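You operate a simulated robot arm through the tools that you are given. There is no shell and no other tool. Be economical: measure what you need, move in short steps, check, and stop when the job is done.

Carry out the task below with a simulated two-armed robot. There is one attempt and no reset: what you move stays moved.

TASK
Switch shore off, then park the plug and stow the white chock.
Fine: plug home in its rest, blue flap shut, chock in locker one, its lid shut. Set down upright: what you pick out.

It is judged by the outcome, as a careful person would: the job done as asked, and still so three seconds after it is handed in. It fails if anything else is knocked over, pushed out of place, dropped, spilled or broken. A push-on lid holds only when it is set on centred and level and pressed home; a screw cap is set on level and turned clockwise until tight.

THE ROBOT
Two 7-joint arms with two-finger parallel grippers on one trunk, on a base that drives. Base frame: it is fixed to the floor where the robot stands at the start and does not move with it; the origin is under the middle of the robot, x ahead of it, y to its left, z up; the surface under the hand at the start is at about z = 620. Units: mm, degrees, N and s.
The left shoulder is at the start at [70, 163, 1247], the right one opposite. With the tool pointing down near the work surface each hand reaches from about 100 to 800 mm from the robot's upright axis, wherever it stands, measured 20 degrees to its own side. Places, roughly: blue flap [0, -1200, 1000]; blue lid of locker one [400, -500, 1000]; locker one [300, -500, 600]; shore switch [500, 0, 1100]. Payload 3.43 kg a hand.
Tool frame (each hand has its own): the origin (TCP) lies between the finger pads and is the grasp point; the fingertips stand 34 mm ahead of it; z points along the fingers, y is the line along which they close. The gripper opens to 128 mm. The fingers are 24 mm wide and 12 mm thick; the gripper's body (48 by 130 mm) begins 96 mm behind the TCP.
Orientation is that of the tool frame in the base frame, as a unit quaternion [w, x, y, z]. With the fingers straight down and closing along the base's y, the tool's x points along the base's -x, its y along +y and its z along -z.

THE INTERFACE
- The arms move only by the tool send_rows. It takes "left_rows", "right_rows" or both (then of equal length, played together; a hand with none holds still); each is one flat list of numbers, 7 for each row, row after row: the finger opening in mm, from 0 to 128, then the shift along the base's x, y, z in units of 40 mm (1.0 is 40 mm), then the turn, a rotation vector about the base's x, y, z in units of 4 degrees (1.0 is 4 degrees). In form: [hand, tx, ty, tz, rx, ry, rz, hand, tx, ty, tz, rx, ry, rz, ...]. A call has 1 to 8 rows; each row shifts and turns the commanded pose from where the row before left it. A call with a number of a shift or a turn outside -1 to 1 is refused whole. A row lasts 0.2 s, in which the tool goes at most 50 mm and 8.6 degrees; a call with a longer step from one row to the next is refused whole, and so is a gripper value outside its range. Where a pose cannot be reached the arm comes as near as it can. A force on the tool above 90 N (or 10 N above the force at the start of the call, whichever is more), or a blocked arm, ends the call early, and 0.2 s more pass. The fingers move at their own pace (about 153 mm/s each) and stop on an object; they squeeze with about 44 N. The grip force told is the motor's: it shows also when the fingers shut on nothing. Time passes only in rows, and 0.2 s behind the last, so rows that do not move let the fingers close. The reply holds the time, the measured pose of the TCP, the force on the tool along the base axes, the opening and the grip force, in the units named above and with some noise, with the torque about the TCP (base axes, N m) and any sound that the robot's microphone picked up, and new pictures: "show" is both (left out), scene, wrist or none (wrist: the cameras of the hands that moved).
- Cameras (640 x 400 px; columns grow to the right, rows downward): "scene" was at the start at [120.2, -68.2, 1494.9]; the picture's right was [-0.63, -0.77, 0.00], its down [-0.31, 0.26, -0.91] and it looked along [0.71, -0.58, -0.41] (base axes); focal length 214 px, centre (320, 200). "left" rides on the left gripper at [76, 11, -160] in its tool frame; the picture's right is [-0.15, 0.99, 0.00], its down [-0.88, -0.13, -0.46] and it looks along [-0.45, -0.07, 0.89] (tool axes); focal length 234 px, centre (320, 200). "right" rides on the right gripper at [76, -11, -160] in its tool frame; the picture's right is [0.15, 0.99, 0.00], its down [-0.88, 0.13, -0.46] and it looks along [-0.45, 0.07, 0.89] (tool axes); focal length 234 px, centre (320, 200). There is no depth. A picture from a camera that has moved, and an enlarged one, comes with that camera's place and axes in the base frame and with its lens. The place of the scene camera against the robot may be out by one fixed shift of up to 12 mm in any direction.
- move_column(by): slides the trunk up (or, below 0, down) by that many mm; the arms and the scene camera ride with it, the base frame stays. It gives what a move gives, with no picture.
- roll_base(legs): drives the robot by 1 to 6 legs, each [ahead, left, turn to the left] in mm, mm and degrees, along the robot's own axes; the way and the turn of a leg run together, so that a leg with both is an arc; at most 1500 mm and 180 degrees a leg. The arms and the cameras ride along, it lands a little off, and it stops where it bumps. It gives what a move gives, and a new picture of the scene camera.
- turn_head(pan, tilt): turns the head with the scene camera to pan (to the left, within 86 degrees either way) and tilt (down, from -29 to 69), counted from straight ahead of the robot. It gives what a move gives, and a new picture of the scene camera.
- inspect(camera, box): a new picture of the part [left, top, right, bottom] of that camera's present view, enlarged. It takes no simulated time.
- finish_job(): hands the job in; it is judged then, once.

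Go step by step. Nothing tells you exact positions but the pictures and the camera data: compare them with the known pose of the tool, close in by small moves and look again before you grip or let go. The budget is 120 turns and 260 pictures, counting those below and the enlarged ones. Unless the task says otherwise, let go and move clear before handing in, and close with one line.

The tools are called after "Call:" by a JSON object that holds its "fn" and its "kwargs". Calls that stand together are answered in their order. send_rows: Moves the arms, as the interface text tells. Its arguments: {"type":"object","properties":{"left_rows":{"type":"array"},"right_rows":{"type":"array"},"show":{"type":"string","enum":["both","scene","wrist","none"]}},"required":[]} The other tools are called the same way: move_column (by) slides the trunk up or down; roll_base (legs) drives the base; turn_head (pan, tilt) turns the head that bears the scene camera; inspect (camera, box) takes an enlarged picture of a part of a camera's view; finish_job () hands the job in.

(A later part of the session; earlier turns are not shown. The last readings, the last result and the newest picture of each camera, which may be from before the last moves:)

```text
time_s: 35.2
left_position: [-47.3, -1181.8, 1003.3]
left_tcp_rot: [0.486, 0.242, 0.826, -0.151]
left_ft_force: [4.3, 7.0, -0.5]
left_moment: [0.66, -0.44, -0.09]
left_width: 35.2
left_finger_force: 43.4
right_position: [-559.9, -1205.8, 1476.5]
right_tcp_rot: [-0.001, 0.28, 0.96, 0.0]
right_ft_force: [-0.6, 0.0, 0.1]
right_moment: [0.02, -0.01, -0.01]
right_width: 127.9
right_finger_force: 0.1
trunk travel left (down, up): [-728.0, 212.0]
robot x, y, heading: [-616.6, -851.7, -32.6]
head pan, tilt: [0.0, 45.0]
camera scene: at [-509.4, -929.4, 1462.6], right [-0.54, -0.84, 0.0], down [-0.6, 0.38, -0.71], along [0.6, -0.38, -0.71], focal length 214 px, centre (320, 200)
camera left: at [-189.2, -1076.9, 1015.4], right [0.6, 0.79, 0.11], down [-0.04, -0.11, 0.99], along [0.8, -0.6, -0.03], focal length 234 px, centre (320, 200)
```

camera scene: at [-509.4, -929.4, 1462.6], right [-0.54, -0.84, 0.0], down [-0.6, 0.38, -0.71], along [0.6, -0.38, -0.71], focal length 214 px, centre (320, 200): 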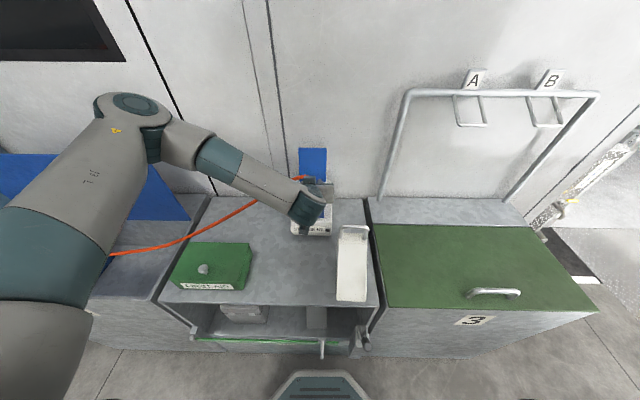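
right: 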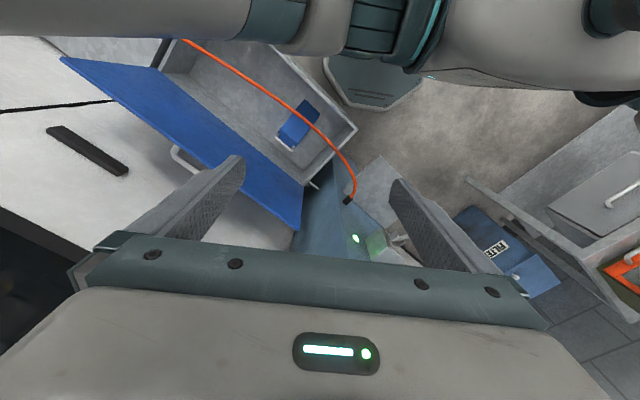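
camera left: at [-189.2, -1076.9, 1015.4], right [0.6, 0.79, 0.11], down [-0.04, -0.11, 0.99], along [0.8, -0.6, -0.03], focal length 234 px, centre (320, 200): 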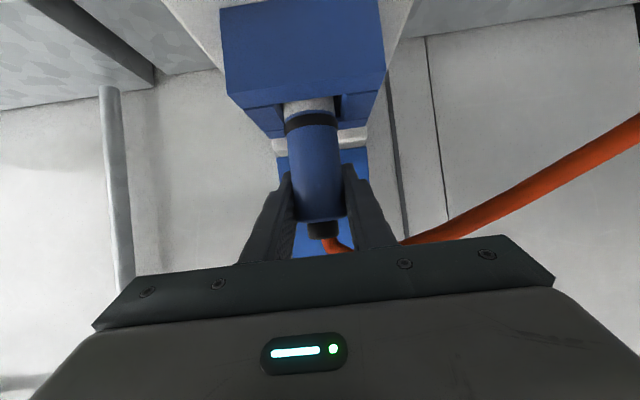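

The plug is gripped (35 mm). I pull it straight up slowly.

Call:
{"fn": "send_rows", "kwargs": {"left_rows": [10, 0, 0, 0.3, 0, 0, 0, 10, 0, 0, 0.3, 0, 0, 0, 10, 0, 0, 0.4, 0, 0, 0, 10, 0, 0, 0.4, 0, 0, 0]}}

```text
time_s: 36.2
left_position: [-51.4, -1185.4, 1057.8]
left_tcp_rot: [0.486, 0.243, 0.826, -0.152]
left_ft_force: [0.0, 0.0, -2.7]
left_moment: [-0.02, -0.02, 0.01]
left_width: 34.9
left_finger_force: 44.5
right_position: [-560.8, -1207.9, 1476.7]
right_tcp_rot: [-0.001, 0.28, 0.96, 0.001]
right_ft_force: [0.5, -0.4, 0.0]
right_moment: [0.04, 0.01, 0.01]
right_width: 127.9
right_finger_force: 0.1
trunk travel left (down, up): [-728.0, 212.0]
robot x, y, heading: [-620.2, -850.9, -32.2]
head pan, tilt: [0.0, 45.0]
camera scene: at [-511.0, -931.3, 1462.6], right [-0.54, -0.84, 0.0], down [-0.6, 0.38, -0.71], along [0.6, -0.38, -0.71], focal length 214 px, centre (320, 200)
camera left: at [-192.5, -1078.6, 1068.9], right [0.61, 0.79, 0.11], down [-0.04, -0.11, 0.99], along [0.79, -0.61, -0.03], focal length 234 px, centre (320, 200)
```

scene: 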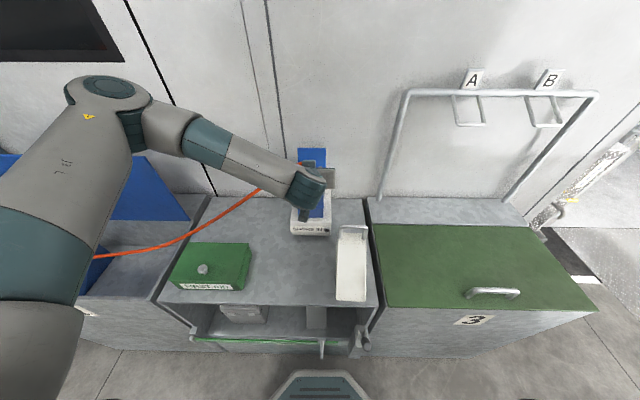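
left: 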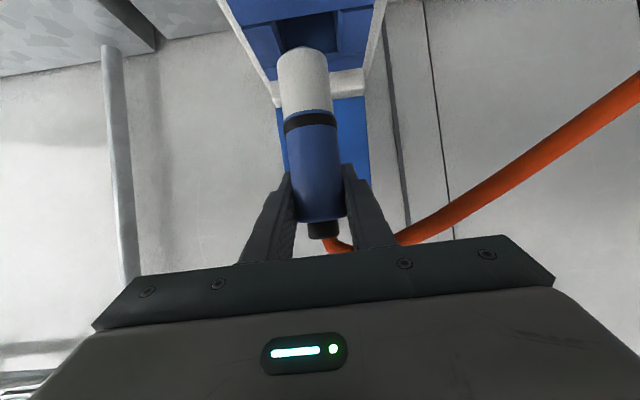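

The plug is out. I lift, retract the hand to about 470 mm ahead at z 1200, then drive left along the wall.

Call:
{"fn": "send_rows", "kwargs": {"left_rows": [10, 0, 0, 0.9, 0, 0, 0, 10, 0, 0, 0.9, 0, 0, 0, 10, -0.8, 0.5, 0.35, 0, 0, 0, 10, -0.8, 0.5, 0.35, 0, 0, 0, 10, -0.8, 0.5, 0.35, 0, 0, 0, 10, -0.8, 0.5, 0.35, 0, 0, 0, 10, -0.8, 0.5, 0.35, 0, 0, 0], "show": "scene"}}

Call:
{"fn": "roll_base", "kwargs": {"legs": [[-46, 500, 0]]}}

```text
time_s: 37.8
left_position: [-211.4, -1101.0, 1203.0]
left_tcp_rot: [0.486, 0.243, 0.826, -0.15]
left_ft_force: [-1.2, 0.4, -2.4]
left_moment: [0.03, -0.03, 0.01]
left_width: 34.7
left_finger_force: 43.9
left hand out of reach, approached as far as the arm can: row 7
right_position: [-562.5, -1207.4, 1477.0]
right_tcp_rot: [0.0, 0.28, 0.96, 0.001]
right_ft_force: [0.0, -0.2, -0.3]
right_moment: [0.05, -0.02, 0.01]
right_width: 127.8
right_finger_force: 0.0
trunk travel left (down, up): [-728.0, 212.0]
robot x, y, heading: [-621.2, -848.5, -32.8]
head pan, tilt: [0.0, 45.0]
camera scene: at [-512.2, -931.9, 1462.7], right [-0.54, -0.84, 0.0], down [-0.6, 0.38, -0.71], along [0.6, -0.38, -0.71], focal length 214 px, centre (320, 200)
```

scene: 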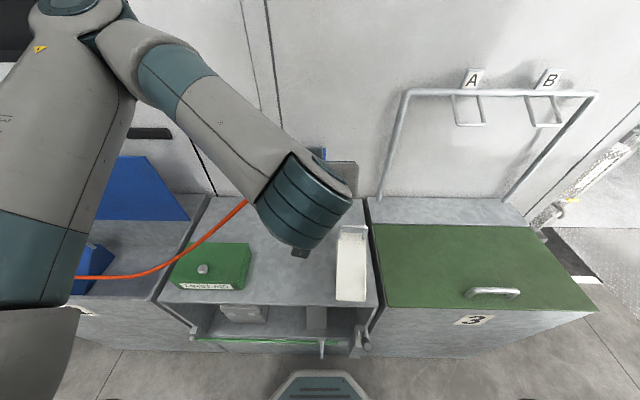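

```text
time_s: 40.7
left_position: [12.8, -666.0, 1202.7]
left_tcp_rot: [0.485, 0.245, 0.826, -0.152]
left_ft_force: [0.3, -0.3, -3.1]
left_moment: [-0.03, -0.04, 0.01]
left_width: 35.0
left_finger_force: 44.0
right_position: [-338.8, -771.8, 1476.4]
right_tcp_rot: [-0.001, 0.281, 0.96, 0.002]
right_ft_force: [-0.7, 0.0, -0.2]
right_moment: [-0.01, 0.02, -0.01]
right_width: 128.0
right_finger_force: 0.1
trunk travel left (down, up): [-728.0, 212.0]
robot x, y, heading: [-396.8, -410.6, -32.7]
head pan, tilt: [0.0, 45.0]
camera scene: at [-288.1, -495.2, 1462.6], right [-0.54, -0.84, 0.0], down [-0.6, 0.38, -0.71], along [0.6, -0.38, -0.71], focal length 214 px, centre (320, 200)
```

scene: 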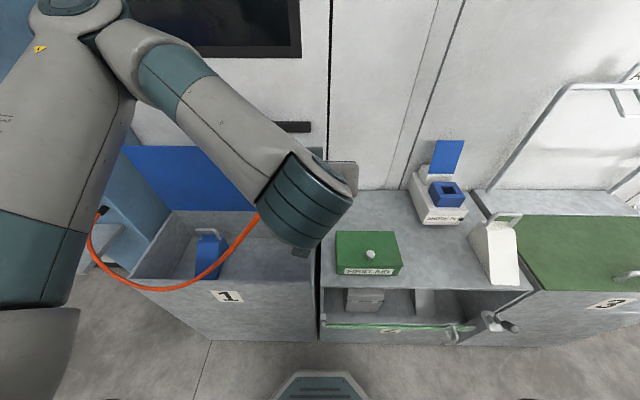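

Clear so far. I continue left toward the panel.

Call:
{"fn": "roll_base", "kwargs": {"legs": [[0, 450, 0]]}}

Call:
{"fn": "turn_head", "kwargs": {"pan": 20, "tilt": 35}}

```text
time_s: 43.4
left_position: [252.1, -286.5, 1202.5]
left_tcp_rot: [0.485, 0.241, 0.827, -0.149]
left_ft_force: [-0.5, 0.4, -2.4]
left_moment: [-0.01, -0.02, -0.02]
left_width: 35.0
left_finger_force: 44.2
right_position: [-97.8, -395.5, 1475.9]
right_tcp_rot: [0.0, 0.276, 0.961, 0.002]
right_ft_force: [-0.5, -0.2, 0.4]
right_moment: [0.02, -0.02, -0.02]
right_width: 127.8
right_finger_force: 0.1
trunk travel left (down, up): [-728.0, 212.0]
robot x, y, heading: [-159.0, -38.8, -32.0]
head pan, tilt: [0.0, 45.0]
camera scene: at [-49.4, -118.3, 1462.6], right [-0.53, -0.85, 0.0], down [-0.6, 0.38, -0.71], along [0.6, -0.37, -0.71], focal length 214 px, centre (320, 200)
```

scene: 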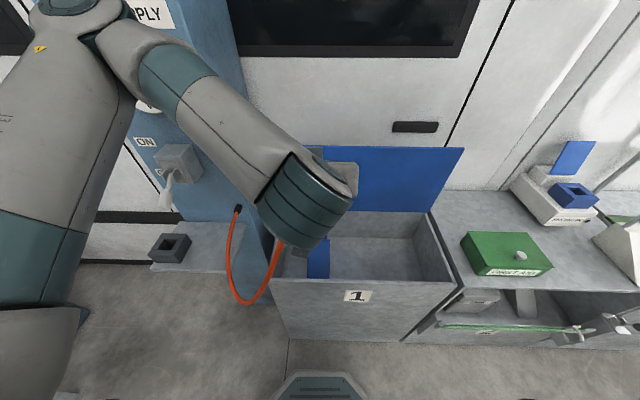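

```text
time_s: 44.3
left_position: [253.4, -285.5, 1202.7]
left_tcp_rot: [0.485, 0.24, 0.827, -0.149]
left_ft_force: [0.0, 0.1, -2.8]
left_moment: [0.0, -0.04, 0.02]
left_width: 35.0
left_finger_force: 44.1
right_position: [-94.8, -394.1, 1476.0]
right_tcp_rot: [-0.001, 0.276, 0.961, 0.001]
right_ft_force: [0.2, 0.2, 0.5]
right_moment: [0.02, 0.01, 0.02]
right_width: 128.0
right_finger_force: 0.0
trunk travel left (down, up): [-728.0, 212.0]
robot x, y, heading: [-160.2, -35.2, -32.1]
head pan, tilt: [20.0, 35.0]
camera scene: at [-31.4, -92.3, 1477.4], right [-0.21, -0.98, 0.0], down [-0.56, 0.12, -0.82], along [0.8, -0.17, -0.57], focal length 214 px, centre (320, 200)
```

scene: 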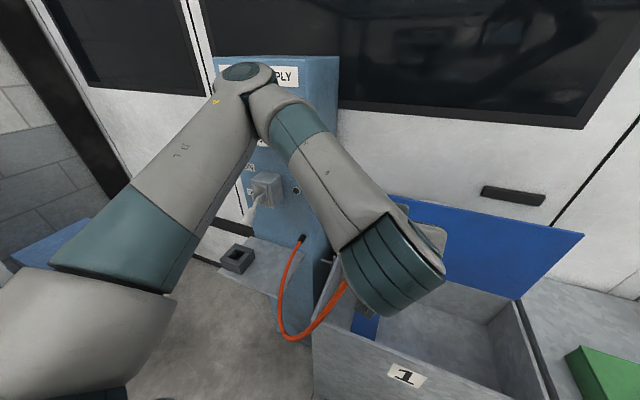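

The rest is near (533, 92). I drive about 370 mm further left so it's ahead of the left hand.

Call:
{"fn": "roll_base", "kwargs": {"legs": [[0, 370, -0.5]]}}

Call:
{"fn": "send_rows", "kwargs": {"left_rows": [10, 0, 0, 0, 0, 0, 0], "show": "wrist"}}

```text
time_s: 46.6
left_position: [450.5, 29.5, 1203.2]
left_tcp_rot: [0.486, 0.24, 0.827, -0.149]
left_ft_force: [-0.3, -0.6, -2.4]
left_moment: [-0.03, -0.06, 0.0]
left_width: 35.0
left_finger_force: 44.4
right_position: [101.0, -79.8, 1476.5]
right_tcp_rot: [-0.001, 0.276, 0.961, 0.001]
right_ft_force: [0.5, 0.2, -0.2]
right_moment: [0.0, -0.02, 0.0]
right_width: 127.9
right_finger_force: 0.1
trunk travel left (down, up): [-728.0, 212.0]
robot x, y, heading: [37.2, 278.4, -31.8]
head pan, tilt: [20.0, 35.0]
camera scene: at [164.7, 221.6, 1477.4], right [-0.21, -0.98, 0.0], down [-0.56, 0.12, -0.82], along [0.8, -0.17, -0.57], focal length 214 px, centre (320, 200)
```

scene: 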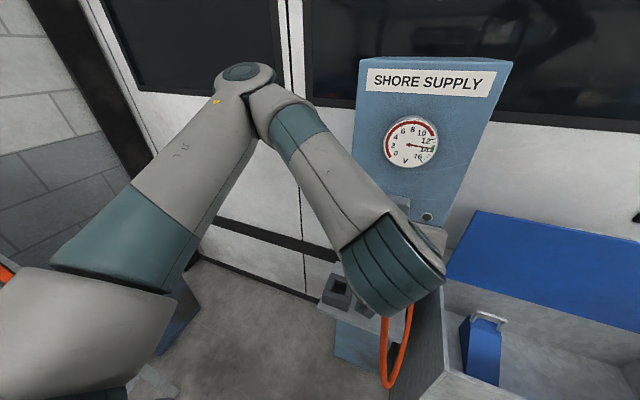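

```text
time_s: 47.0
left_position: [449.5, 29.7, 1203.6]
left_tcp_rot: [0.486, 0.24, 0.827, -0.148]
left_ft_force: [-0.2, -1.2, -3.8]
left_moment: [-0.01, -0.05, -0.02]
left_width: 34.8
left_finger_force: 43.3
right_position: [100.3, -79.7, 1477.6]
right_tcp_rot: [0.0, 0.276, 0.961, 0.002]
right_ft_force: [-0.1, 0.5, -0.9]
right_moment: [0.04, -0.04, 0.01]
right_width: 127.7
right_finger_force: 0.0
trunk travel left (down, up): [-728.0, 212.0]
robot x, y, heading: [39.0, 274.7, -32.0]
head pan, tilt: [20.0, 35.0]
camera left: at [307.5, 134.6, 1214.4], right [0.6, 0.79, 0.12], down [-0.04, -0.11, 0.99], along [0.8, -0.6, -0.04], focal length 234 px, centre (320, 200)
```

left: 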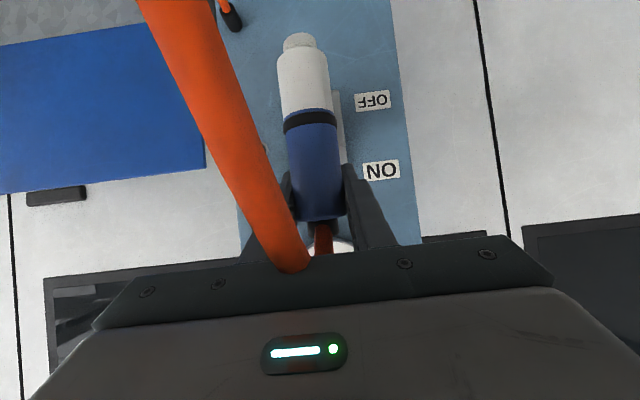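

The cable hangs toward the camera but is free. I shift the hand left 97 mm to be in front of the rest and look down with the head.

Call:
{"fn": "send_rows", "kwargs": {"left_rows": [10, 0.43, 0.68, 0, 0, 0, 0, 10, 0.43, 0.68, 0, 0, 0, 0, 10, 0.43, 0.68, 0, 0, 0, 0, 10, 0, 0, 0, 0, 0, 0], "show": "wrist"}}

Call:
{"fn": "turn_head", "kwargs": {"pan": 20, "tilt": 50}}

Call:
{"fn": "inspect", "kwargs": {"camera": "right", "box": [0, 0, 640, 250]}}

```text
time_s: 48.0
left_position: [522.5, 57.0, 1215.8]
left_tcp_rot: [0.485, 0.239, 0.828, -0.147]
left_ft_force: [-0.5, 0.0, -2.3]
left_moment: [-0.04, -0.04, 0.01]
left_width: 35.0
left_finger_force: 44.1
left hand out of reach, approached as far as the arm can: row 1, 2, 3
right_position: [100.3, -78.3, 1476.5]
right_tcp_rot: [0.0, 0.275, 0.961, 0.001]
right_ft_force: [0.1, 0.6, -0.2]
right_moment: [0.01, 0.02, 0.01]
right_width: 128.2
right_finger_force: 0.0
trunk travel left (down, up): [-728.0, 212.0]
robot x, y, heading: [35.6, 281.6, -31.8]
head pan, tilt: [20.0, 35.0]
camera left: at [379.0, 160.9, 1227.8], right [0.59, 0.8, 0.12], down [-0.04, -0.12, 0.99], along [0.8, -0.6, -0.04], focal length 234 px, centre (320, 200)
```

left: 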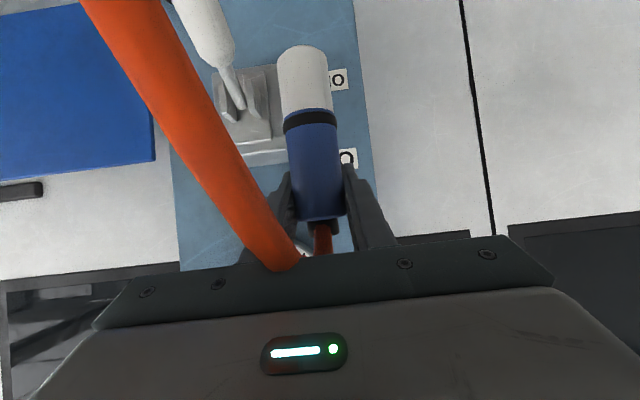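

```text
time_s: 48.8
left_position: [522.3, 56.7, 1215.7]
left_tcp_rot: [0.485, 0.24, 0.828, -0.148]
left_ft_force: [-0.1, -0.3, -1.9]
left_moment: [-0.01, -0.05, 0.04]
left_width: 34.6
left_finger_force: 44.0
right_position: [101.3, -80.3, 1475.7]
right_tcp_rot: [-0.001, 0.276, 0.961, 0.001]
right_ft_force: [-0.1, -0.1, 0.2]
right_moment: [0.0, 0.02, 0.0]
right_width: 128.3
right_finger_force: 0.0
trunk travel left (down, up): [-728.0, 212.0]
robot x, y, heading: [37.4, 278.3, -31.8]
head pan, tilt: [20.0, 50.0]
camera scene: at [154.5, 224.8, 1455.7], right [-0.21, -0.98, 0.0], down [-0.75, 0.16, -0.64], along [0.63, -0.13, -0.77], focal length 214 px, centre (320, 200)
```

scene: 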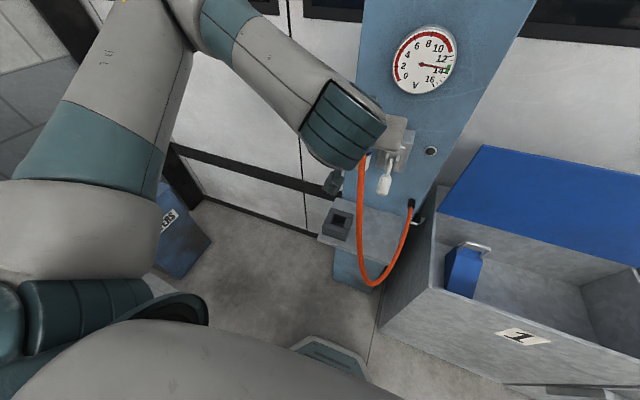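

```text
1.00 times, centred on (320, 125) of right (not enlarged: the box is as wide or as high as the picture)
camera zoom: at [31.5, -48.4, 1636.5], right [0.4, 0.92, 0.0], down [0.82, -0.36, 0.45], along [0.42, -0.18, -0.89], focal length 234 px, centre (320, 275)
```

zoom: 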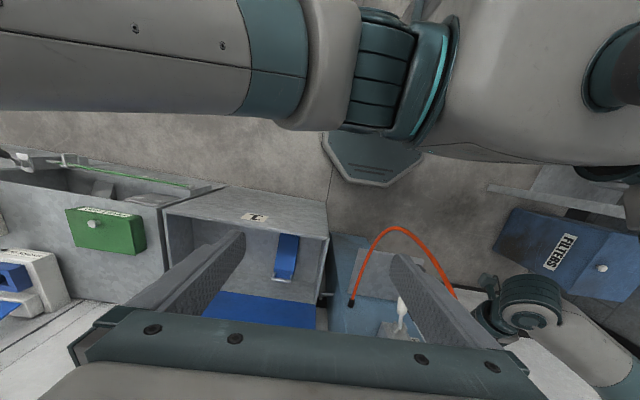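

This arm pose is cramped near the body. I back the base off 130 mm so the arm has room, then reposition.

Call:
{"fn": "roll_base", "kwargs": {"legs": [[-130, 0, 0]]}}

Call:
{"fn": "send_rows", "kwargs": {"left_rows": [10, 0.35, 0.3, -0.2, 0, 0, 0, 10, 0.35, 0.3, -0.2, 0, 0, 0, 10, 0.35, 0.3, -0.2, 0, 0, 0, 10, 0, 0, 0, 0, 0, 0], "show": "wrist"}}

Call:
{"fn": "inspect", "kwargs": {"camera": "scene", "box": [280, 100, 480, 300]}}

```text
time_s: 50.1
left_position: [411.2, 125.4, 1214.4]
left_tcp_rot: [0.484, 0.24, 0.829, -0.148]
left_ft_force: [0.9, 0.1, -2.3]
left_moment: [-0.03, -0.04, 0.0]
left_width: 34.9
left_finger_force: 43.8
right_position: [-7.6, -10.5, 1477.5]
right_tcp_rot: [-0.002, 0.277, 0.961, 0.001]
right_ft_force: [0.5, -0.2, 0.3]
right_moment: [0.0, 0.01, 0.01]
right_width: 127.9
right_finger_force: 0.0
trunk travel left (down, up): [-728.0, 212.0]
robot x, y, heading: [-75.8, 349.9, -31.9]
head pan, tilt: [20.0, 50.0]
camera scene: at [45.0, 293.3, 1455.5], right [-0.21, -0.98, 0.0], down [-0.75, 0.16, -0.64], along [0.63, -0.13, -0.77], focal length 214 px, centre (320, 200)
```

scene: 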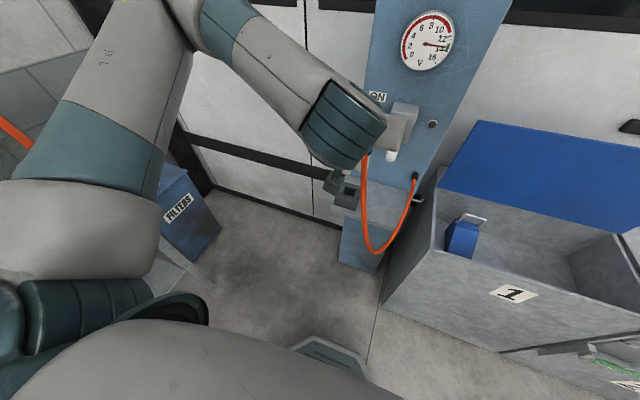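

```text
time_s: 51.1
left_position: [460.3, 148.0, 1195.7]
left_tcp_rot: [0.485, 0.239, 0.829, -0.147]
left_ft_force: [-0.5, -0.1, -2.0]
left_moment: [0.0, -0.02, 0.05]
left_width: 35.0
left_finger_force: 43.8
left hand out of reach, approached as far as the arm can: row 1, 2
right_position: [-9.4, -11.6, 1475.5]
right_tcp_rot: [-0.001, 0.276, 0.961, 0.001]
right_ft_force: [0.4, -0.9, 0.6]
right_moment: [0.01, -0.01, -0.04]
right_width: 128.1
right_finger_force: 0.1
trunk travel left (down, up): [-728.0, 212.0]
robot x, y, heading: [-71.6, 345.0, -32.1]
head pan, tilt: [20.0, 50.0]
camera left: at [316.9, 252.6, 1207.7], right [0.59, 0.8, 0.12], down [-0.04, -0.12, 0.99], along [0.8, -0.59, -0.04], focal length 234 px, centre (320, 200)
```

left: 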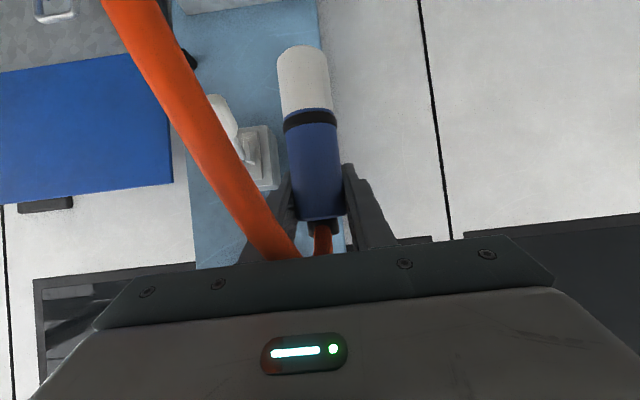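

```text
2.00 times, centred on (380, 200) of scene
camera zoom: at [43.4, 293.5, 1455.7], right [-0.21, -0.98, 0.0], down [-0.75, 0.16, -0.64], along [0.63, -0.13, -0.77], focal length 429 px, centre (200, 200)
```

zoom: 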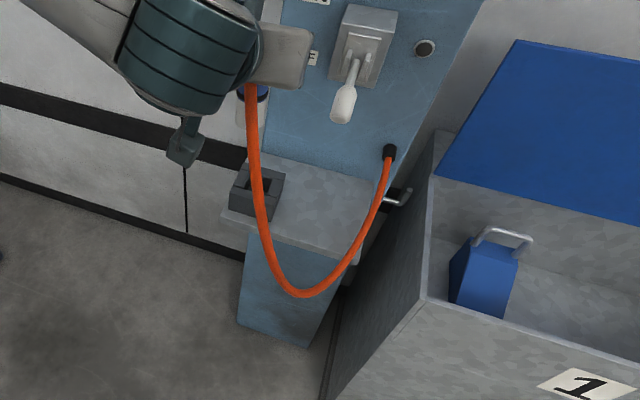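

The hand is now near the rest laterally. I check the right wrist camera as an independent view of the rest.

Call:
{"fn": "inspect", "kwargs": {"camera": "right", "box": [300, 120, 560, 320]}}

Call:
{"fn": "inspect", "kwargs": {"camera": "scene", "box": [330, 150, 430, 220]}}

```text
2.00 times, centred on (430, 220) of right
camera zoom: at [-79.0, 20.1, 1636.3], right [0.4, 0.92, 0.0], down [0.82, -0.36, 0.45], along [0.42, -0.18, -0.89], focal length 468 px, centre (100, 160)
```

zoom: 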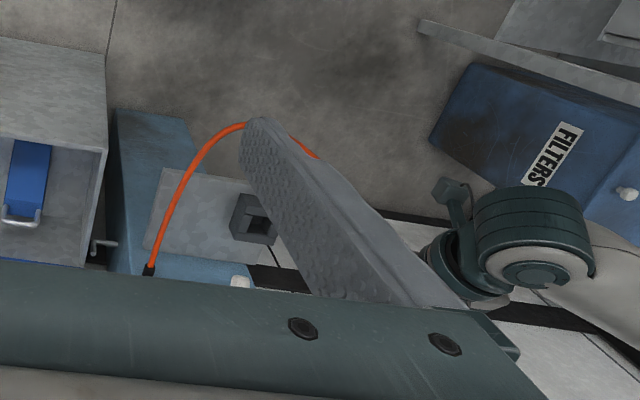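

```text
5.71 times, centred on (380, 185) of scene
camera zoom: at [43.4, 293.5, 1455.7], right [-0.21, -0.98, 0.0], down [-0.75, 0.16, -0.64], along [0.63, -0.13, -0.77], focal length 1226 px, centre (-23, 286)
```

zoom: 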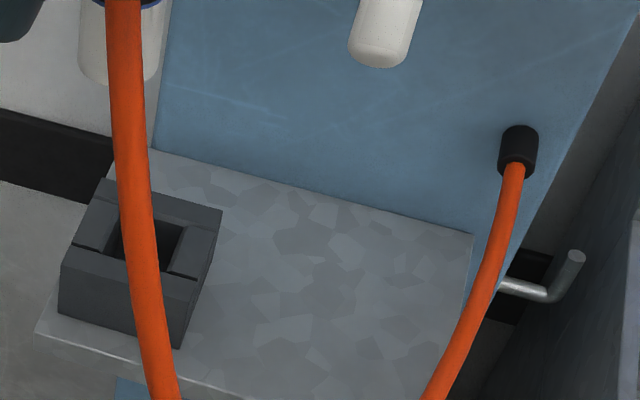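

I close the right fingers so its camera sees the rest unobstructed.

Call:
{"fn": "send_rows", "kwargs": {"right_rows": [0, 0, 0, 0, 0, 0, 0, 0, 0, 0, 0, 0, 0, 0, 0, 0, 0, 0, 0, 0, 0], "show": "none"}}

Call:
{"fn": "inspect", "kwargs": {"camera": "right", "box": [340, 150, 520, 280]}}

```text
time_s: 51.9
left_position: [458.6, 148.7, 1194.2]
left_tcp_rot: [0.485, 0.239, 0.828, -0.147]
left_ft_force: [-0.7, 0.1, -3.0]
left_moment: [0.01, 0.0, 0.01]
left_width: 34.9
left_finger_force: 44.3
right_position: [-10.5, -8.4, 1476.6]
right_tcp_rot: [-0.002, 0.276, 0.961, 0.0]
right_ft_force: [-0.2, -0.5, 0.5]
right_moment: [0.05, 0.0, 0.01]
right_width: 0.0
right_finger_force: 33.3
trunk travel left (down, up): [-728.0, 212.0]
robot x, y, heading: [-73.7, 346.2, -32.0]
head pan, tilt: [20.0, 50.0]
```

```text
3.08 times, centred on (430, 215) of right
camera zoom: at [-79.0, 21.1, 1636.5], right [0.4, 0.92, 0.0], down [0.82, -0.36, 0.45], along [0.42, -0.18, -0.89], focal length 720 px, centre (-18, 154)
```

zoom: 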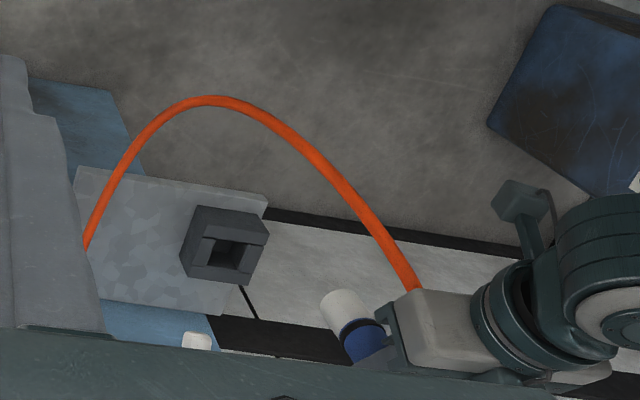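

From the two wrist cameras the rest's hole is at about (522, 96), top z≈880. I move above it with the plug tip still ~60 mm higher.

Call:
{"fn": "send_rows", "kwargs": {"left_rows": [10, 0.79, -0.66, -0.3, 0, 0, 0, 10, 0.79, -0.66, -0.3, 0, 0, 0, 10, 0, 0, -0.9, 0, 0, 0, 10, 0, 0, -0.9, 0, 0, 0, 10, 0, 0, -0.9, 0, 0, 0, 10, 0, 0, 0, 0, 0, 0], "show": "wrist"}}

Call:
{"fn": "inspect", "kwargs": {"camera": "right", "box": [340, 150, 520, 280]}}

Call:
{"fn": "inspect", "kwargs": {"camera": "scene", "box": [330, 120, 430, 220]}}

```text
time_s: 53.3
left_position: [518.9, 99.6, 1062.2]
left_tcp_rot: [0.485, 0.239, 0.828, -0.148]
left_ft_force: [-0.3, 0.0, -2.4]
left_moment: [-0.01, -0.06, 0.0]
left_width: 35.1
left_finger_force: 43.6
right_position: [-11.1, -9.4, 1476.2]
right_tcp_rot: [0.0, 0.275, 0.961, 0.001]
right_ft_force: [-0.4, 0.6, 0.2]
right_moment: [0.02, -0.03, 0.02]
right_width: 0.0
right_finger_force: 33.1
trunk travel left (down, up): [-728.0, 212.0]
robot x, y, heading: [-72.5, 346.4, -31.8]
head pan, tilt: [20.0, 50.0]
camera left: at [376.7, 204.5, 1075.1], right [0.59, 0.8, 0.12], down [-0.04, -0.12, 0.99], along [0.8, -0.59, -0.04], focal length 234 px, centre (320, 200)
```

left: 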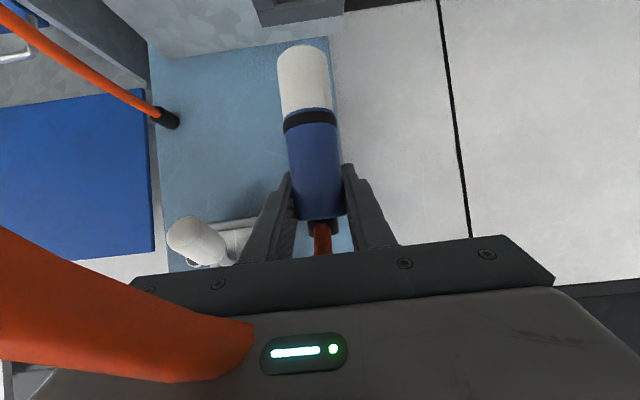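

```text
3.08 times, centred on (430, 215) of right
camera zoom: at [-79.8, 21.2, 1636.5], right [0.4, 0.92, 0.0], down [0.82, -0.36, 0.45], along [0.42, -0.18, -0.89], focal length 720 px, centre (-18, 154)
```

zoom: 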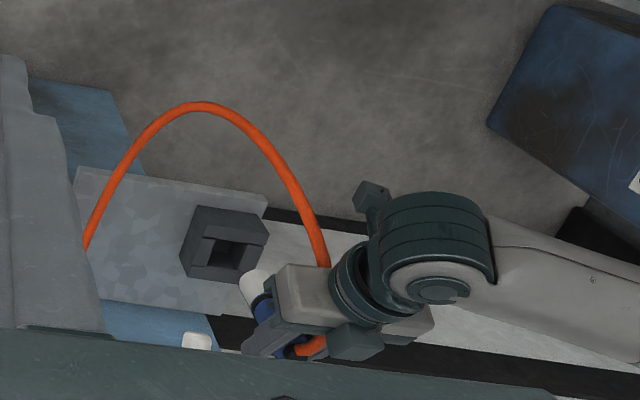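

```text
4.00 times, centred on (380, 170) of scene
camera zoom: at [42.7, 294.5, 1455.8], right [-0.21, -0.98, 0.0], down [-0.75, 0.16, -0.64], along [0.63, -0.13, -0.77], focal length 858 px, centre (80, 320)
```

zoom: 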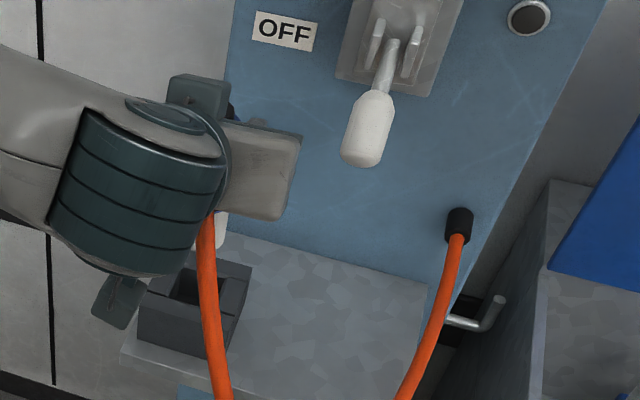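

I need to determine the fore-aft alignment; I zoom the left camera's top region.

Call:
{"fn": "inspect", "kwargs": {"camera": "left", "box": [200, 0, 400, 125]}}

Call:
{"fn": "inspect", "kwargs": {"camera": "right", "box": [390, 190, 450, 240]}}

```text
3.20 times, centred on (300, 62) of left
camera zoom: at [376.7, 204.5, 1075.1], right [0.59, 0.8, 0.12], down [-0.04, -0.12, 0.99], along [0.8, -0.59, -0.04], focal length 749 px, centre (384, 640)
```

zoom: 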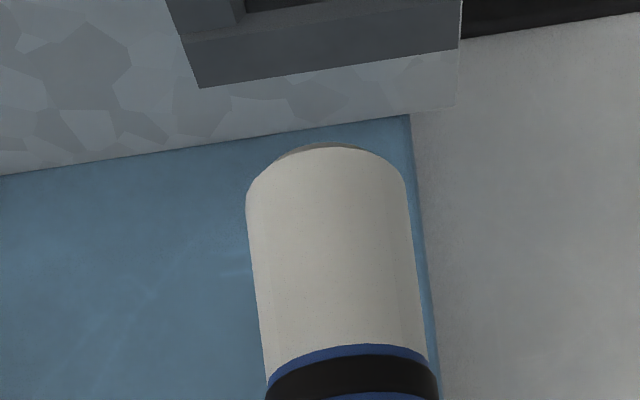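

```text
8.00 times, centred on (420, 215) of right
camera zoom: at [-79.8, 21.2, 1636.5], right [0.4, 0.92, 0.0], down [0.82, -0.36, 0.45], along [0.42, -0.18, -0.89], focal length 1873 px, centre (-480, 80)
```

zoom: 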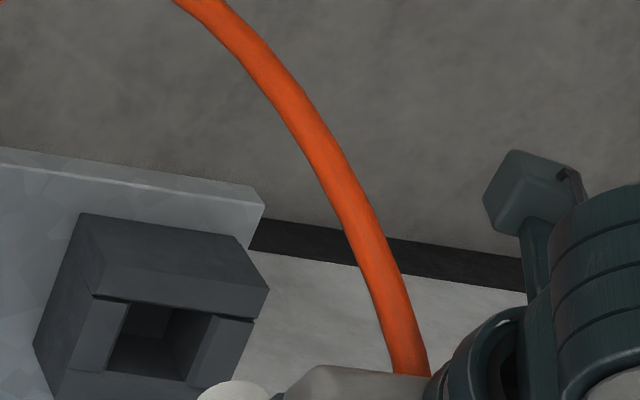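

Combining both cameras, the hole centre is about (528, 94), z≈885. I shift ~10 mm forward, lower 40 mm, and re-check with the tip just above the rest.

Call:
{"fn": "send_rows", "kwargs": {"left_rows": [10, 0.2, -0.14, 0, 0, 0, 0, 10, 0, 0, -0.5, 0, 0, 0, 10, 0, 0, -0.5, 0, 0, 0, 10, 0, 0, 0, 0, 0, 0], "show": "none"}}

Call:
{"fn": "inspect", "kwargs": {"camera": "left", "box": [200, 0, 400, 125]}}

Call:
{"fn": "inspect", "kwargs": {"camera": "right", "box": [380, 190, 450, 240]}}

Call:
{"fn": "inspect", "kwargs": {"camera": "scene", "box": [330, 140, 410, 210]}}

```text
time_s: 54.3
left_position: [527.9, 94.0, 1021.7]
left_tcp_rot: [0.485, 0.24, 0.828, -0.148]
left_ft_force: [-1.1, -0.9, -3.0]
left_moment: [-0.03, -0.04, -0.01]
left_width: 35.1
left_finger_force: 44.0
right_position: [-10.3, -10.5, 1476.3]
right_tcp_rot: [-0.001, 0.276, 0.961, 0.001]
right_ft_force: [0.8, 0.3, 0.0]
right_moment: [0.0, 0.03, -0.02]
right_width: 0.0
right_finger_force: 33.8
trunk travel left (down, up): [-728.0, 212.0]
robot x, y, heading: [-76.8, 351.3, -31.9]
head pan, tilt: [20.0, 50.0]
```

```text
3.20 times, centred on (300, 62) of left
camera zoom: at [384.7, 199.3, 1034.6], right [0.59, 0.8, 0.12], down [-0.04, -0.12, 0.99], along [0.8, -0.59, -0.04], focal length 749 px, centre (384, 640)
```

zoom: 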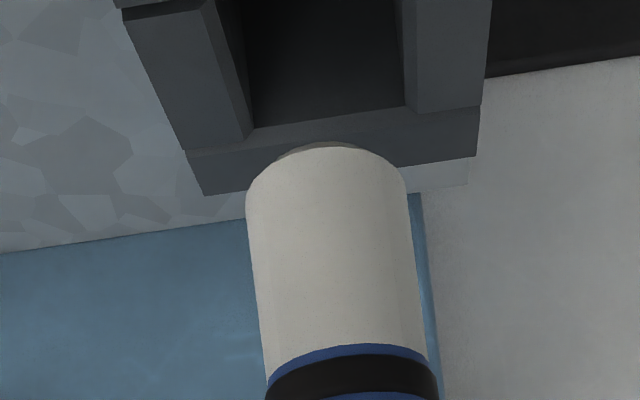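

```text
8.00 times, centred on (415, 215) of right
camera zoom: at [-79.3, 20.8, 1636.5], right [0.4, 0.92, 0.0], down [0.82, -0.36, 0.45], along [0.42, -0.18, -0.89], focal length 1873 px, centre (-440, 80)
```

zoom: 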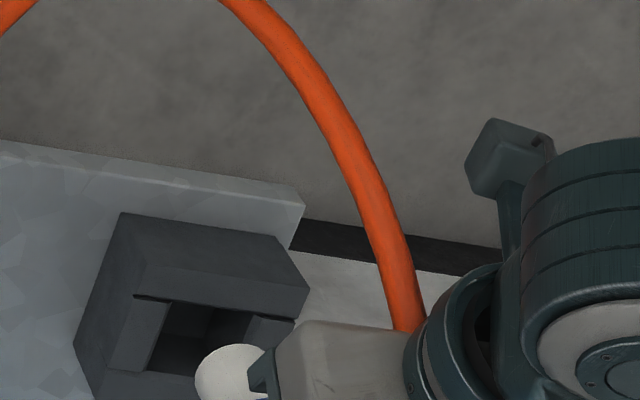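

```text
5.71 times, centred on (370, 175) of scene
camera zoom: at [43.2, 294.2, 1455.7], right [-0.21, -0.98, 0.0], down [-0.75, 0.16, -0.64], along [0.63, -0.13, -0.77], focal length 1226 px, centre (34, 343)
```

zoom: 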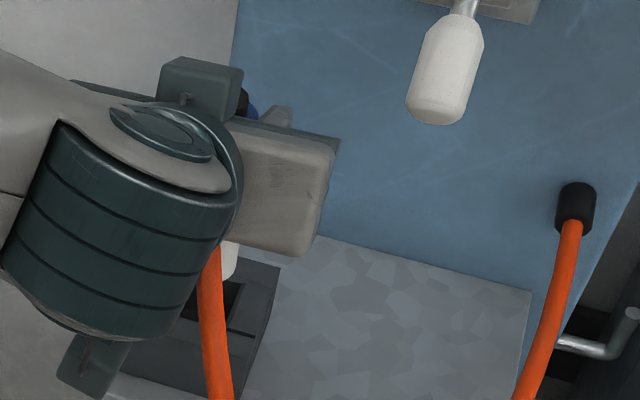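

The hole (~46 mm wide) and plug (~36 mm) look aligned within a couple of mm. I lower another 24 mm and look at the side gaps.

Call:
{"fn": "send_rows", "kwargs": {"left_rows": [10, 0, 0, -0.3, 0, 0, 0, 10, 0, 0, -0.3, 0, 0, 0, 10, 0, 0, 0, 0, 0, 0], "show": "none"}}

Call:
{"fn": "inspect", "kwargs": {"camera": "left", "box": [200, 0, 400, 125]}}

Call:
{"fn": "inspect", "kwargs": {"camera": "right", "box": [380, 200, 450, 250]}}

```text
time_s: 55.1
left_position: [529.6, 94.1, 997.5]
left_tcp_rot: [0.485, 0.238, 0.828, -0.148]
left_ft_force: [-0.7, -0.7, -1.9]
left_moment: [-0.03, -0.02, 0.0]
left_width: 35.1
left_finger_force: 43.8
right_position: [-10.4, -9.0, 1476.4]
right_tcp_rot: [-0.001, 0.275, 0.961, 0.001]
right_ft_force: [-0.2, 0.5, 0.0]
right_moment: [0.0, -0.02, 0.0]
right_width: 0.0
right_finger_force: 32.7
trunk travel left (down, up): [-728.0, 212.0]
robot x, y, heading: [-75.4, 342.5, -31.9]
head pan, tilt: [20.0, 50.0]
```

```text
3.20 times, centred on (300, 62) of left
camera zoom: at [386.2, 198.4, 1009.6], right [0.59, 0.8, 0.11], down [-0.04, -0.11, 0.99], along [0.8, -0.59, -0.04], focal length 749 px, centre (384, 640)
```

zoom: 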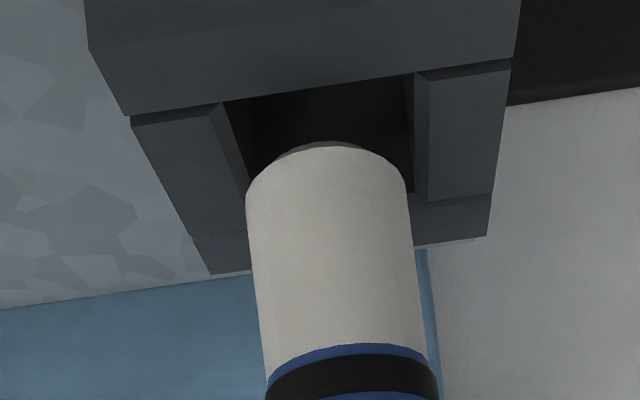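

```text
8.00 times, centred on (415, 225) of right
camera zoom: at [-78.5, 21.7, 1636.6], right [0.4, 0.92, 0.0], down [0.82, -0.36, 0.45], along [0.42, -0.18, -0.89], focal length 1873 px, centre (-440, 0)
```

zoom: 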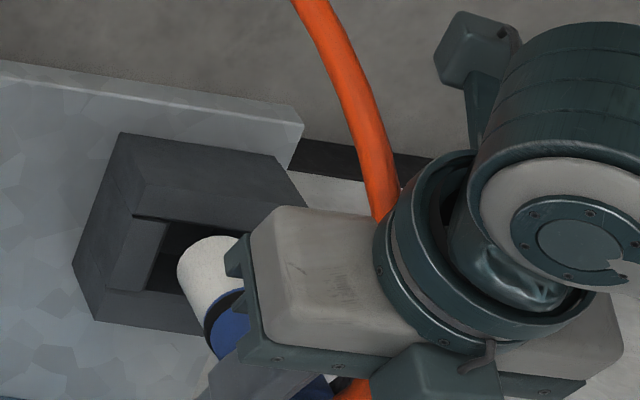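

L camera shows the plug within ~2 mm of the hole centre. I lower in small steps watching forces.

Call:
{"fn": "send_rows", "kwargs": {"left_rows": [10, 0.02, -0.03, -0.25, 0, 0, 0, 10, 0, 0, -0.25, 0, 0, 0, 10, 0, 0, 0, 0, 0, 0], "show": "none"}}

Call:
{"fn": "inspect", "kwargs": {"camera": "left", "box": [200, 0, 400, 125]}}

```text
time_s: 55.9
left_position: [530.7, 90.6, 980.1]
left_tcp_rot: [0.489, 0.237, 0.826, -0.15]
left_ft_force: [9.4, -8.5, 21.4]
left_moment: [-0.55, -0.28, 0.06]
left_width: 35.0
left_finger_force: 44.2
right_position: [-10.2, -8.8, 1476.9]
right_tcp_rot: [-0.001, 0.275, 0.961, 0.002]
right_ft_force: [-0.5, 0.9, -0.4]
right_moment: [0.01, 0.01, -0.01]
right_width: 0.1
right_finger_force: 32.8
trunk travel left (down, up): [-728.0, 212.0]
robot x, y, heading: [-75.0, 346.1, -31.8]
head pan, tilt: [20.0, 50.0]
```

```text
3.20 times, centred on (300, 62) of left
camera zoom: at [387.9, 194.9, 992.2], right [0.59, 0.8, 0.11], down [-0.04, -0.11, 0.99], along [0.8, -0.59, -0.03], focal length 749 px, centre (384, 640)
```

zoom: 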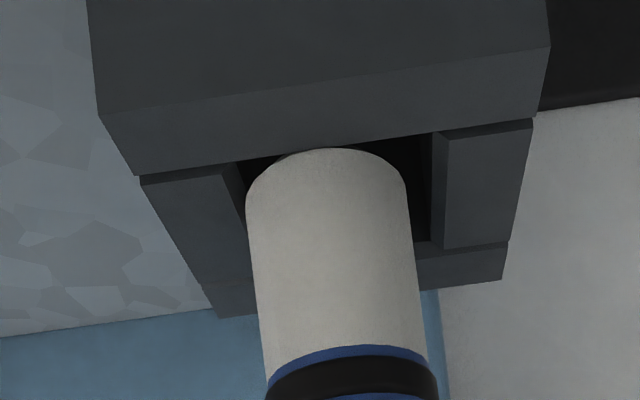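

It touched the front lip, so the plug sits slightly nearer than assumed. I lift 10 mm, shift 8 mm forward and 2 mm left, and try again.

Call:
{"fn": "send_rows", "kwargs": {"left_rows": [10, 0, 0, 0.3, 0, 0, 0, 10, 0.19, -0.05, 0, 0, 0, 0, 10, 0, 0, 0, 0, 0, 0], "show": "none"}}

Call:
{"fn": "inspect", "kwargs": {"camera": "left", "box": [200, 0, 400, 125]}}

Call:
{"fn": "inspect", "kwargs": {"camera": "right", "box": [380, 200, 450, 250]}}

```text
time_s: 56.7
left_position: [539.5, 90.4, 988.6]
left_tcp_rot: [0.484, 0.239, 0.828, -0.147]
left_ft_force: [-0.8, -1.1, -2.5]
left_moment: [-0.02, -0.03, 0.03]
left_width: 35.2
left_finger_force: 43.9
right_position: [-10.5, -11.2, 1476.4]
right_tcp_rot: [-0.001, 0.276, 0.961, 0.002]
right_ft_force: [0.6, 0.1, -0.2]
right_moment: [0.0, 0.01, -0.01]
right_width: 0.0
right_finger_force: 32.5
trunk travel left (down, up): [-728.0, 212.0]
robot x, y, heading: [-71.9, 345.8, -31.9]
head pan, tilt: [20.0, 50.0]
```

```text
3.20 times, centred on (300, 62) of left
camera zoom: at [396.0, 194.6, 1002.2], right [0.59, 0.8, 0.12], down [-0.04, -0.12, 0.99], along [0.8, -0.59, -0.04], focal length 749 px, centre (384, 640)
```

zoom: 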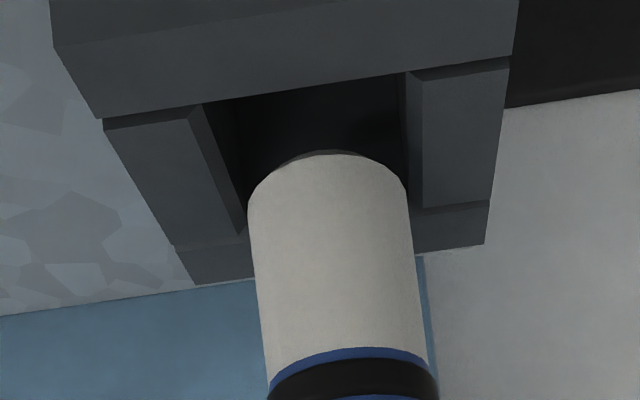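

```text
8.00 times, centred on (415, 225) of right
camera zoom: at [-78.8, 20.1, 1636.2], right [0.4, 0.92, 0.0], down [0.82, -0.36, 0.45], along [0.42, -0.18, -0.89], focal length 1873 px, centre (-440, 0)
```

zoom: 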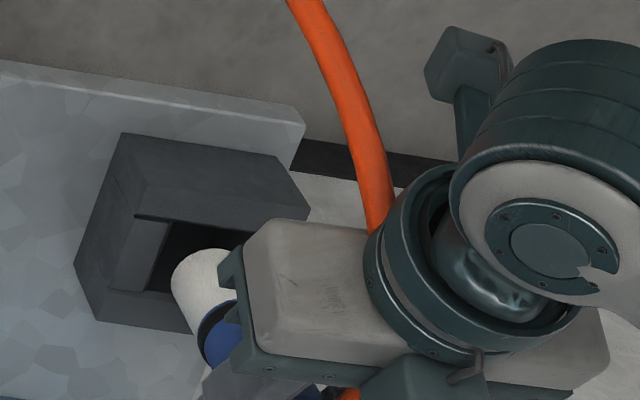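

Slightly overcorrected: I move back 3.5 mm and right 2.8 mm, then lower gently.

Call:
{"fn": "send_rows", "kwargs": {"left_rows": [10, -0.11, -0.01, 0, 0, 0, 0, 10, 0, 0, -0.2, 0, 0, 0, 10, 0, 0, -0.2, 0, 0, 0, 10, 0, 0, 0, 0, 0, 0], "show": "none"}}

Call:
{"fn": "inspect", "kwargs": {"camera": "left", "box": [200, 0, 400, 125]}}

```text
time_s: 57.7
left_position: [532.5, 89.9, 974.3]
left_tcp_rot: [0.485, 0.239, 0.828, -0.148]
left_ft_force: [-0.2, 0.5, -1.3]
left_moment: [0.03, -0.07, -0.01]
left_width: 35.1
left_finger_force: 43.6
right_position: [-9.8, -9.0, 1475.6]
right_tcp_rot: [0.0, 0.275, 0.961, 0.001]
right_ft_force: [0.5, 0.2, -0.5]
right_moment: [0.01, 0.03, 0.02]
right_width: 0.1
right_finger_force: 32.9
trunk travel left (down, up): [-728.0, 212.0]
robot x, y, heading: [-71.2, 347.1, -31.7]
head pan, tilt: [20.0, 50.0]
```

```text
3.20 times, centred on (300, 62) of left
camera zoom: at [390.6, 194.3, 986.7], right [0.59, 0.8, 0.12], down [-0.04, -0.12, 0.99], along [0.8, -0.59, -0.04], focal length 749 px, centre (384, 640)
```

zoom: 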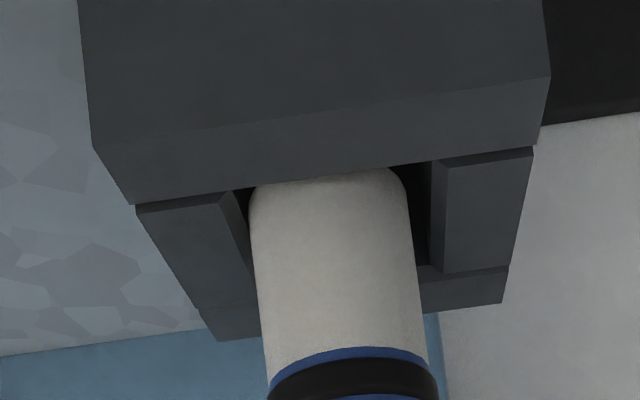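

The tip has entered the hole with no force. I continue down in small steps.

Call:
{"fn": "send_rows", "kwargs": {"left_rows": [10, 0.02, 0.02, -0.25, 0, 0, 0, 10, 0, 0, -0.25, 0, 0, 0, 10, 0, 0, 0, 0, 0, 0], "show": "wrist"}}

```text
time_s: 58.5
left_position: [535.2, 89.3, 953.6]
left_tcp_rot: [0.485, 0.239, 0.828, -0.148]
left_ft_force: [2.9, -2.1, -2.3]
left_moment: [-0.14, -0.17, 0.01]
left_width: 34.8
left_finger_force: 44.1
right_position: [-10.5, -9.2, 1476.1]
right_tcp_rot: [-0.002, 0.275, 0.961, 0.001]
right_ft_force: [0.3, 0.8, -0.5]
right_moment: [0.0, 0.01, 0.0]
right_width: 0.0
right_finger_force: 33.3
trunk travel left (down, up): [-728.0, 212.0]
robot x, y, heading: [-72.9, 348.6, -32.1]
head pan, tilt: [20.0, 50.0]
camera left: at [391.0, 194.6, 965.9], right [0.59, 0.8, 0.11], down [-0.04, -0.11, 0.99], along [0.8, -0.59, -0.04], focal length 234 px, centre (320, 200)
```

left: 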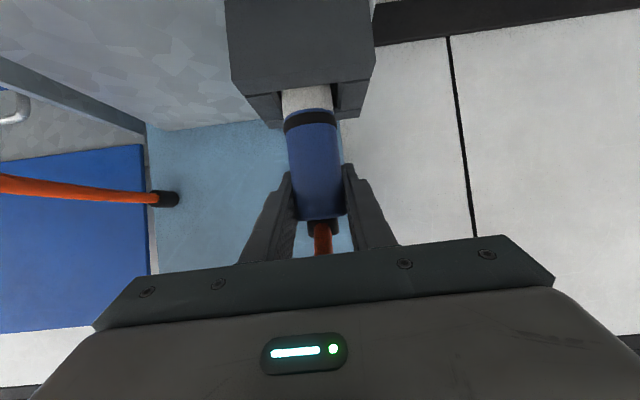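

A slight push from the front wall; I nudge 1.5 mm forward and lower on.

Call:
{"fn": "send_rows", "kwargs": {"left_rows": [10, 0.03, -0.02, -0.2, 0, 0, 0, 10, 0, 0, -0.2, 0, 0, 0, 10, 0, 0, -0.15, 0, 0, 0, 10, 0, 0, 0, 0, 0, 0], "show": "wrist"}}

```text
time_s: 59.5
left_position: [537.0, 87.6, 936.8]
left_tcp_rot: [0.487, 0.236, 0.828, -0.144]
left_ft_force: [9.4, 3.9, 28.6]
left_moment: [0.75, -0.75, -0.12]
left_width: 34.8
left_finger_force: 44.0
left hand out of reach, approached as far as the arm can: row 3
right_position: [-12.3, -7.7, 1477.8]
right_tcp_rot: [0.001, 0.276, 0.961, 0.001]
right_ft_force: [-0.6, 0.0, 0.2]
right_moment: [0.04, 0.0, 0.02]
right_width: 0.0
right_finger_force: 33.2
trunk travel left (down, up): [-728.0, 212.0]
robot x, y, heading: [-71.3, 348.3, -31.7]
head pan, tilt: [20.0, 50.0]
camera left: at [392.0, 190.6, 948.9], right [0.59, 0.8, 0.12], down [-0.04, -0.12, 0.99], along [0.81, -0.59, -0.04], focal length 234 px, centre (320, 200)
```

left: 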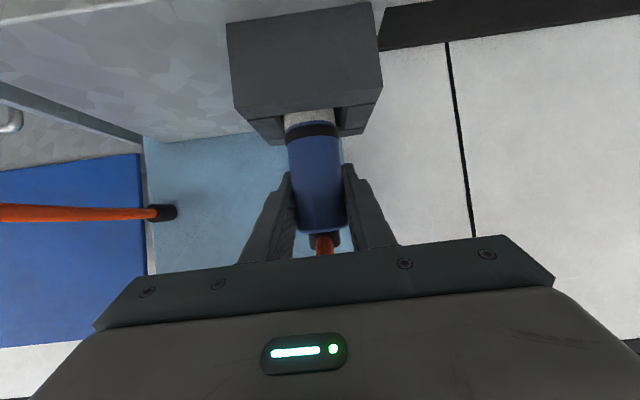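

Force rose to ~28 N and the plug looks as deep as it was in its inlet. I zoom to verify before release.

Call:
{"fn": "inspect", "kwargs": {"camera": "left", "box": [200, 0, 460, 260]}}

Call:
{"fn": "inspect", "kwargs": {"camera": "scene", "box": [330, 140, 430, 220]}}

```text
1.54 times, centred on (330, 130) of left
camera zoom: at [392.0, 190.6, 948.9], right [0.59, 0.8, 0.12], down [-0.04, -0.12, 0.99], along [0.81, -0.59, -0.04], focal length 360 px, centre (305, 308)
```

zoom: 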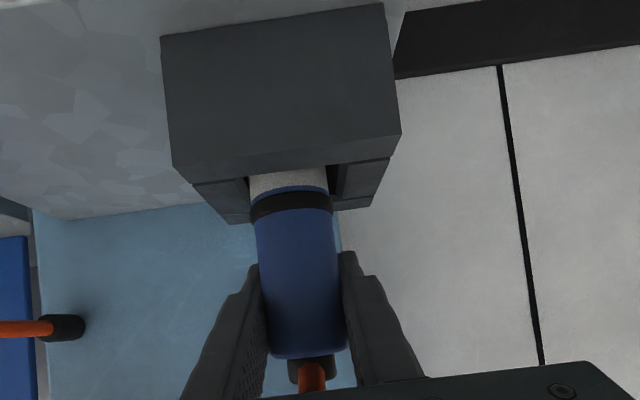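

```text
5.00 times, centred on (380, 180) of scene
camera zoom: at [41.0, 296.4, 1456.1], right [-0.21, -0.98, 0.0], down [-0.75, 0.16, -0.64], along [0.63, -0.13, -0.76], focal length 1072 px, centre (20, 300)
```

zoom: 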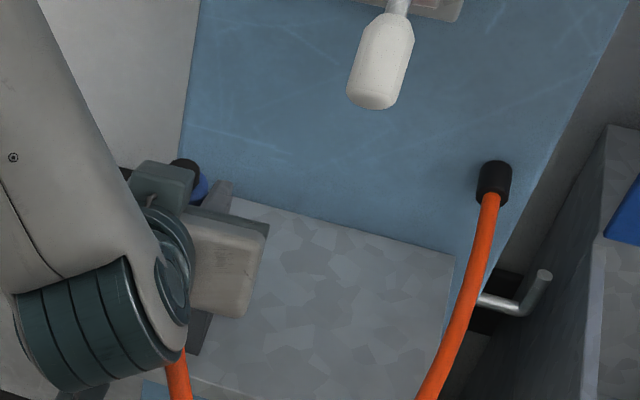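

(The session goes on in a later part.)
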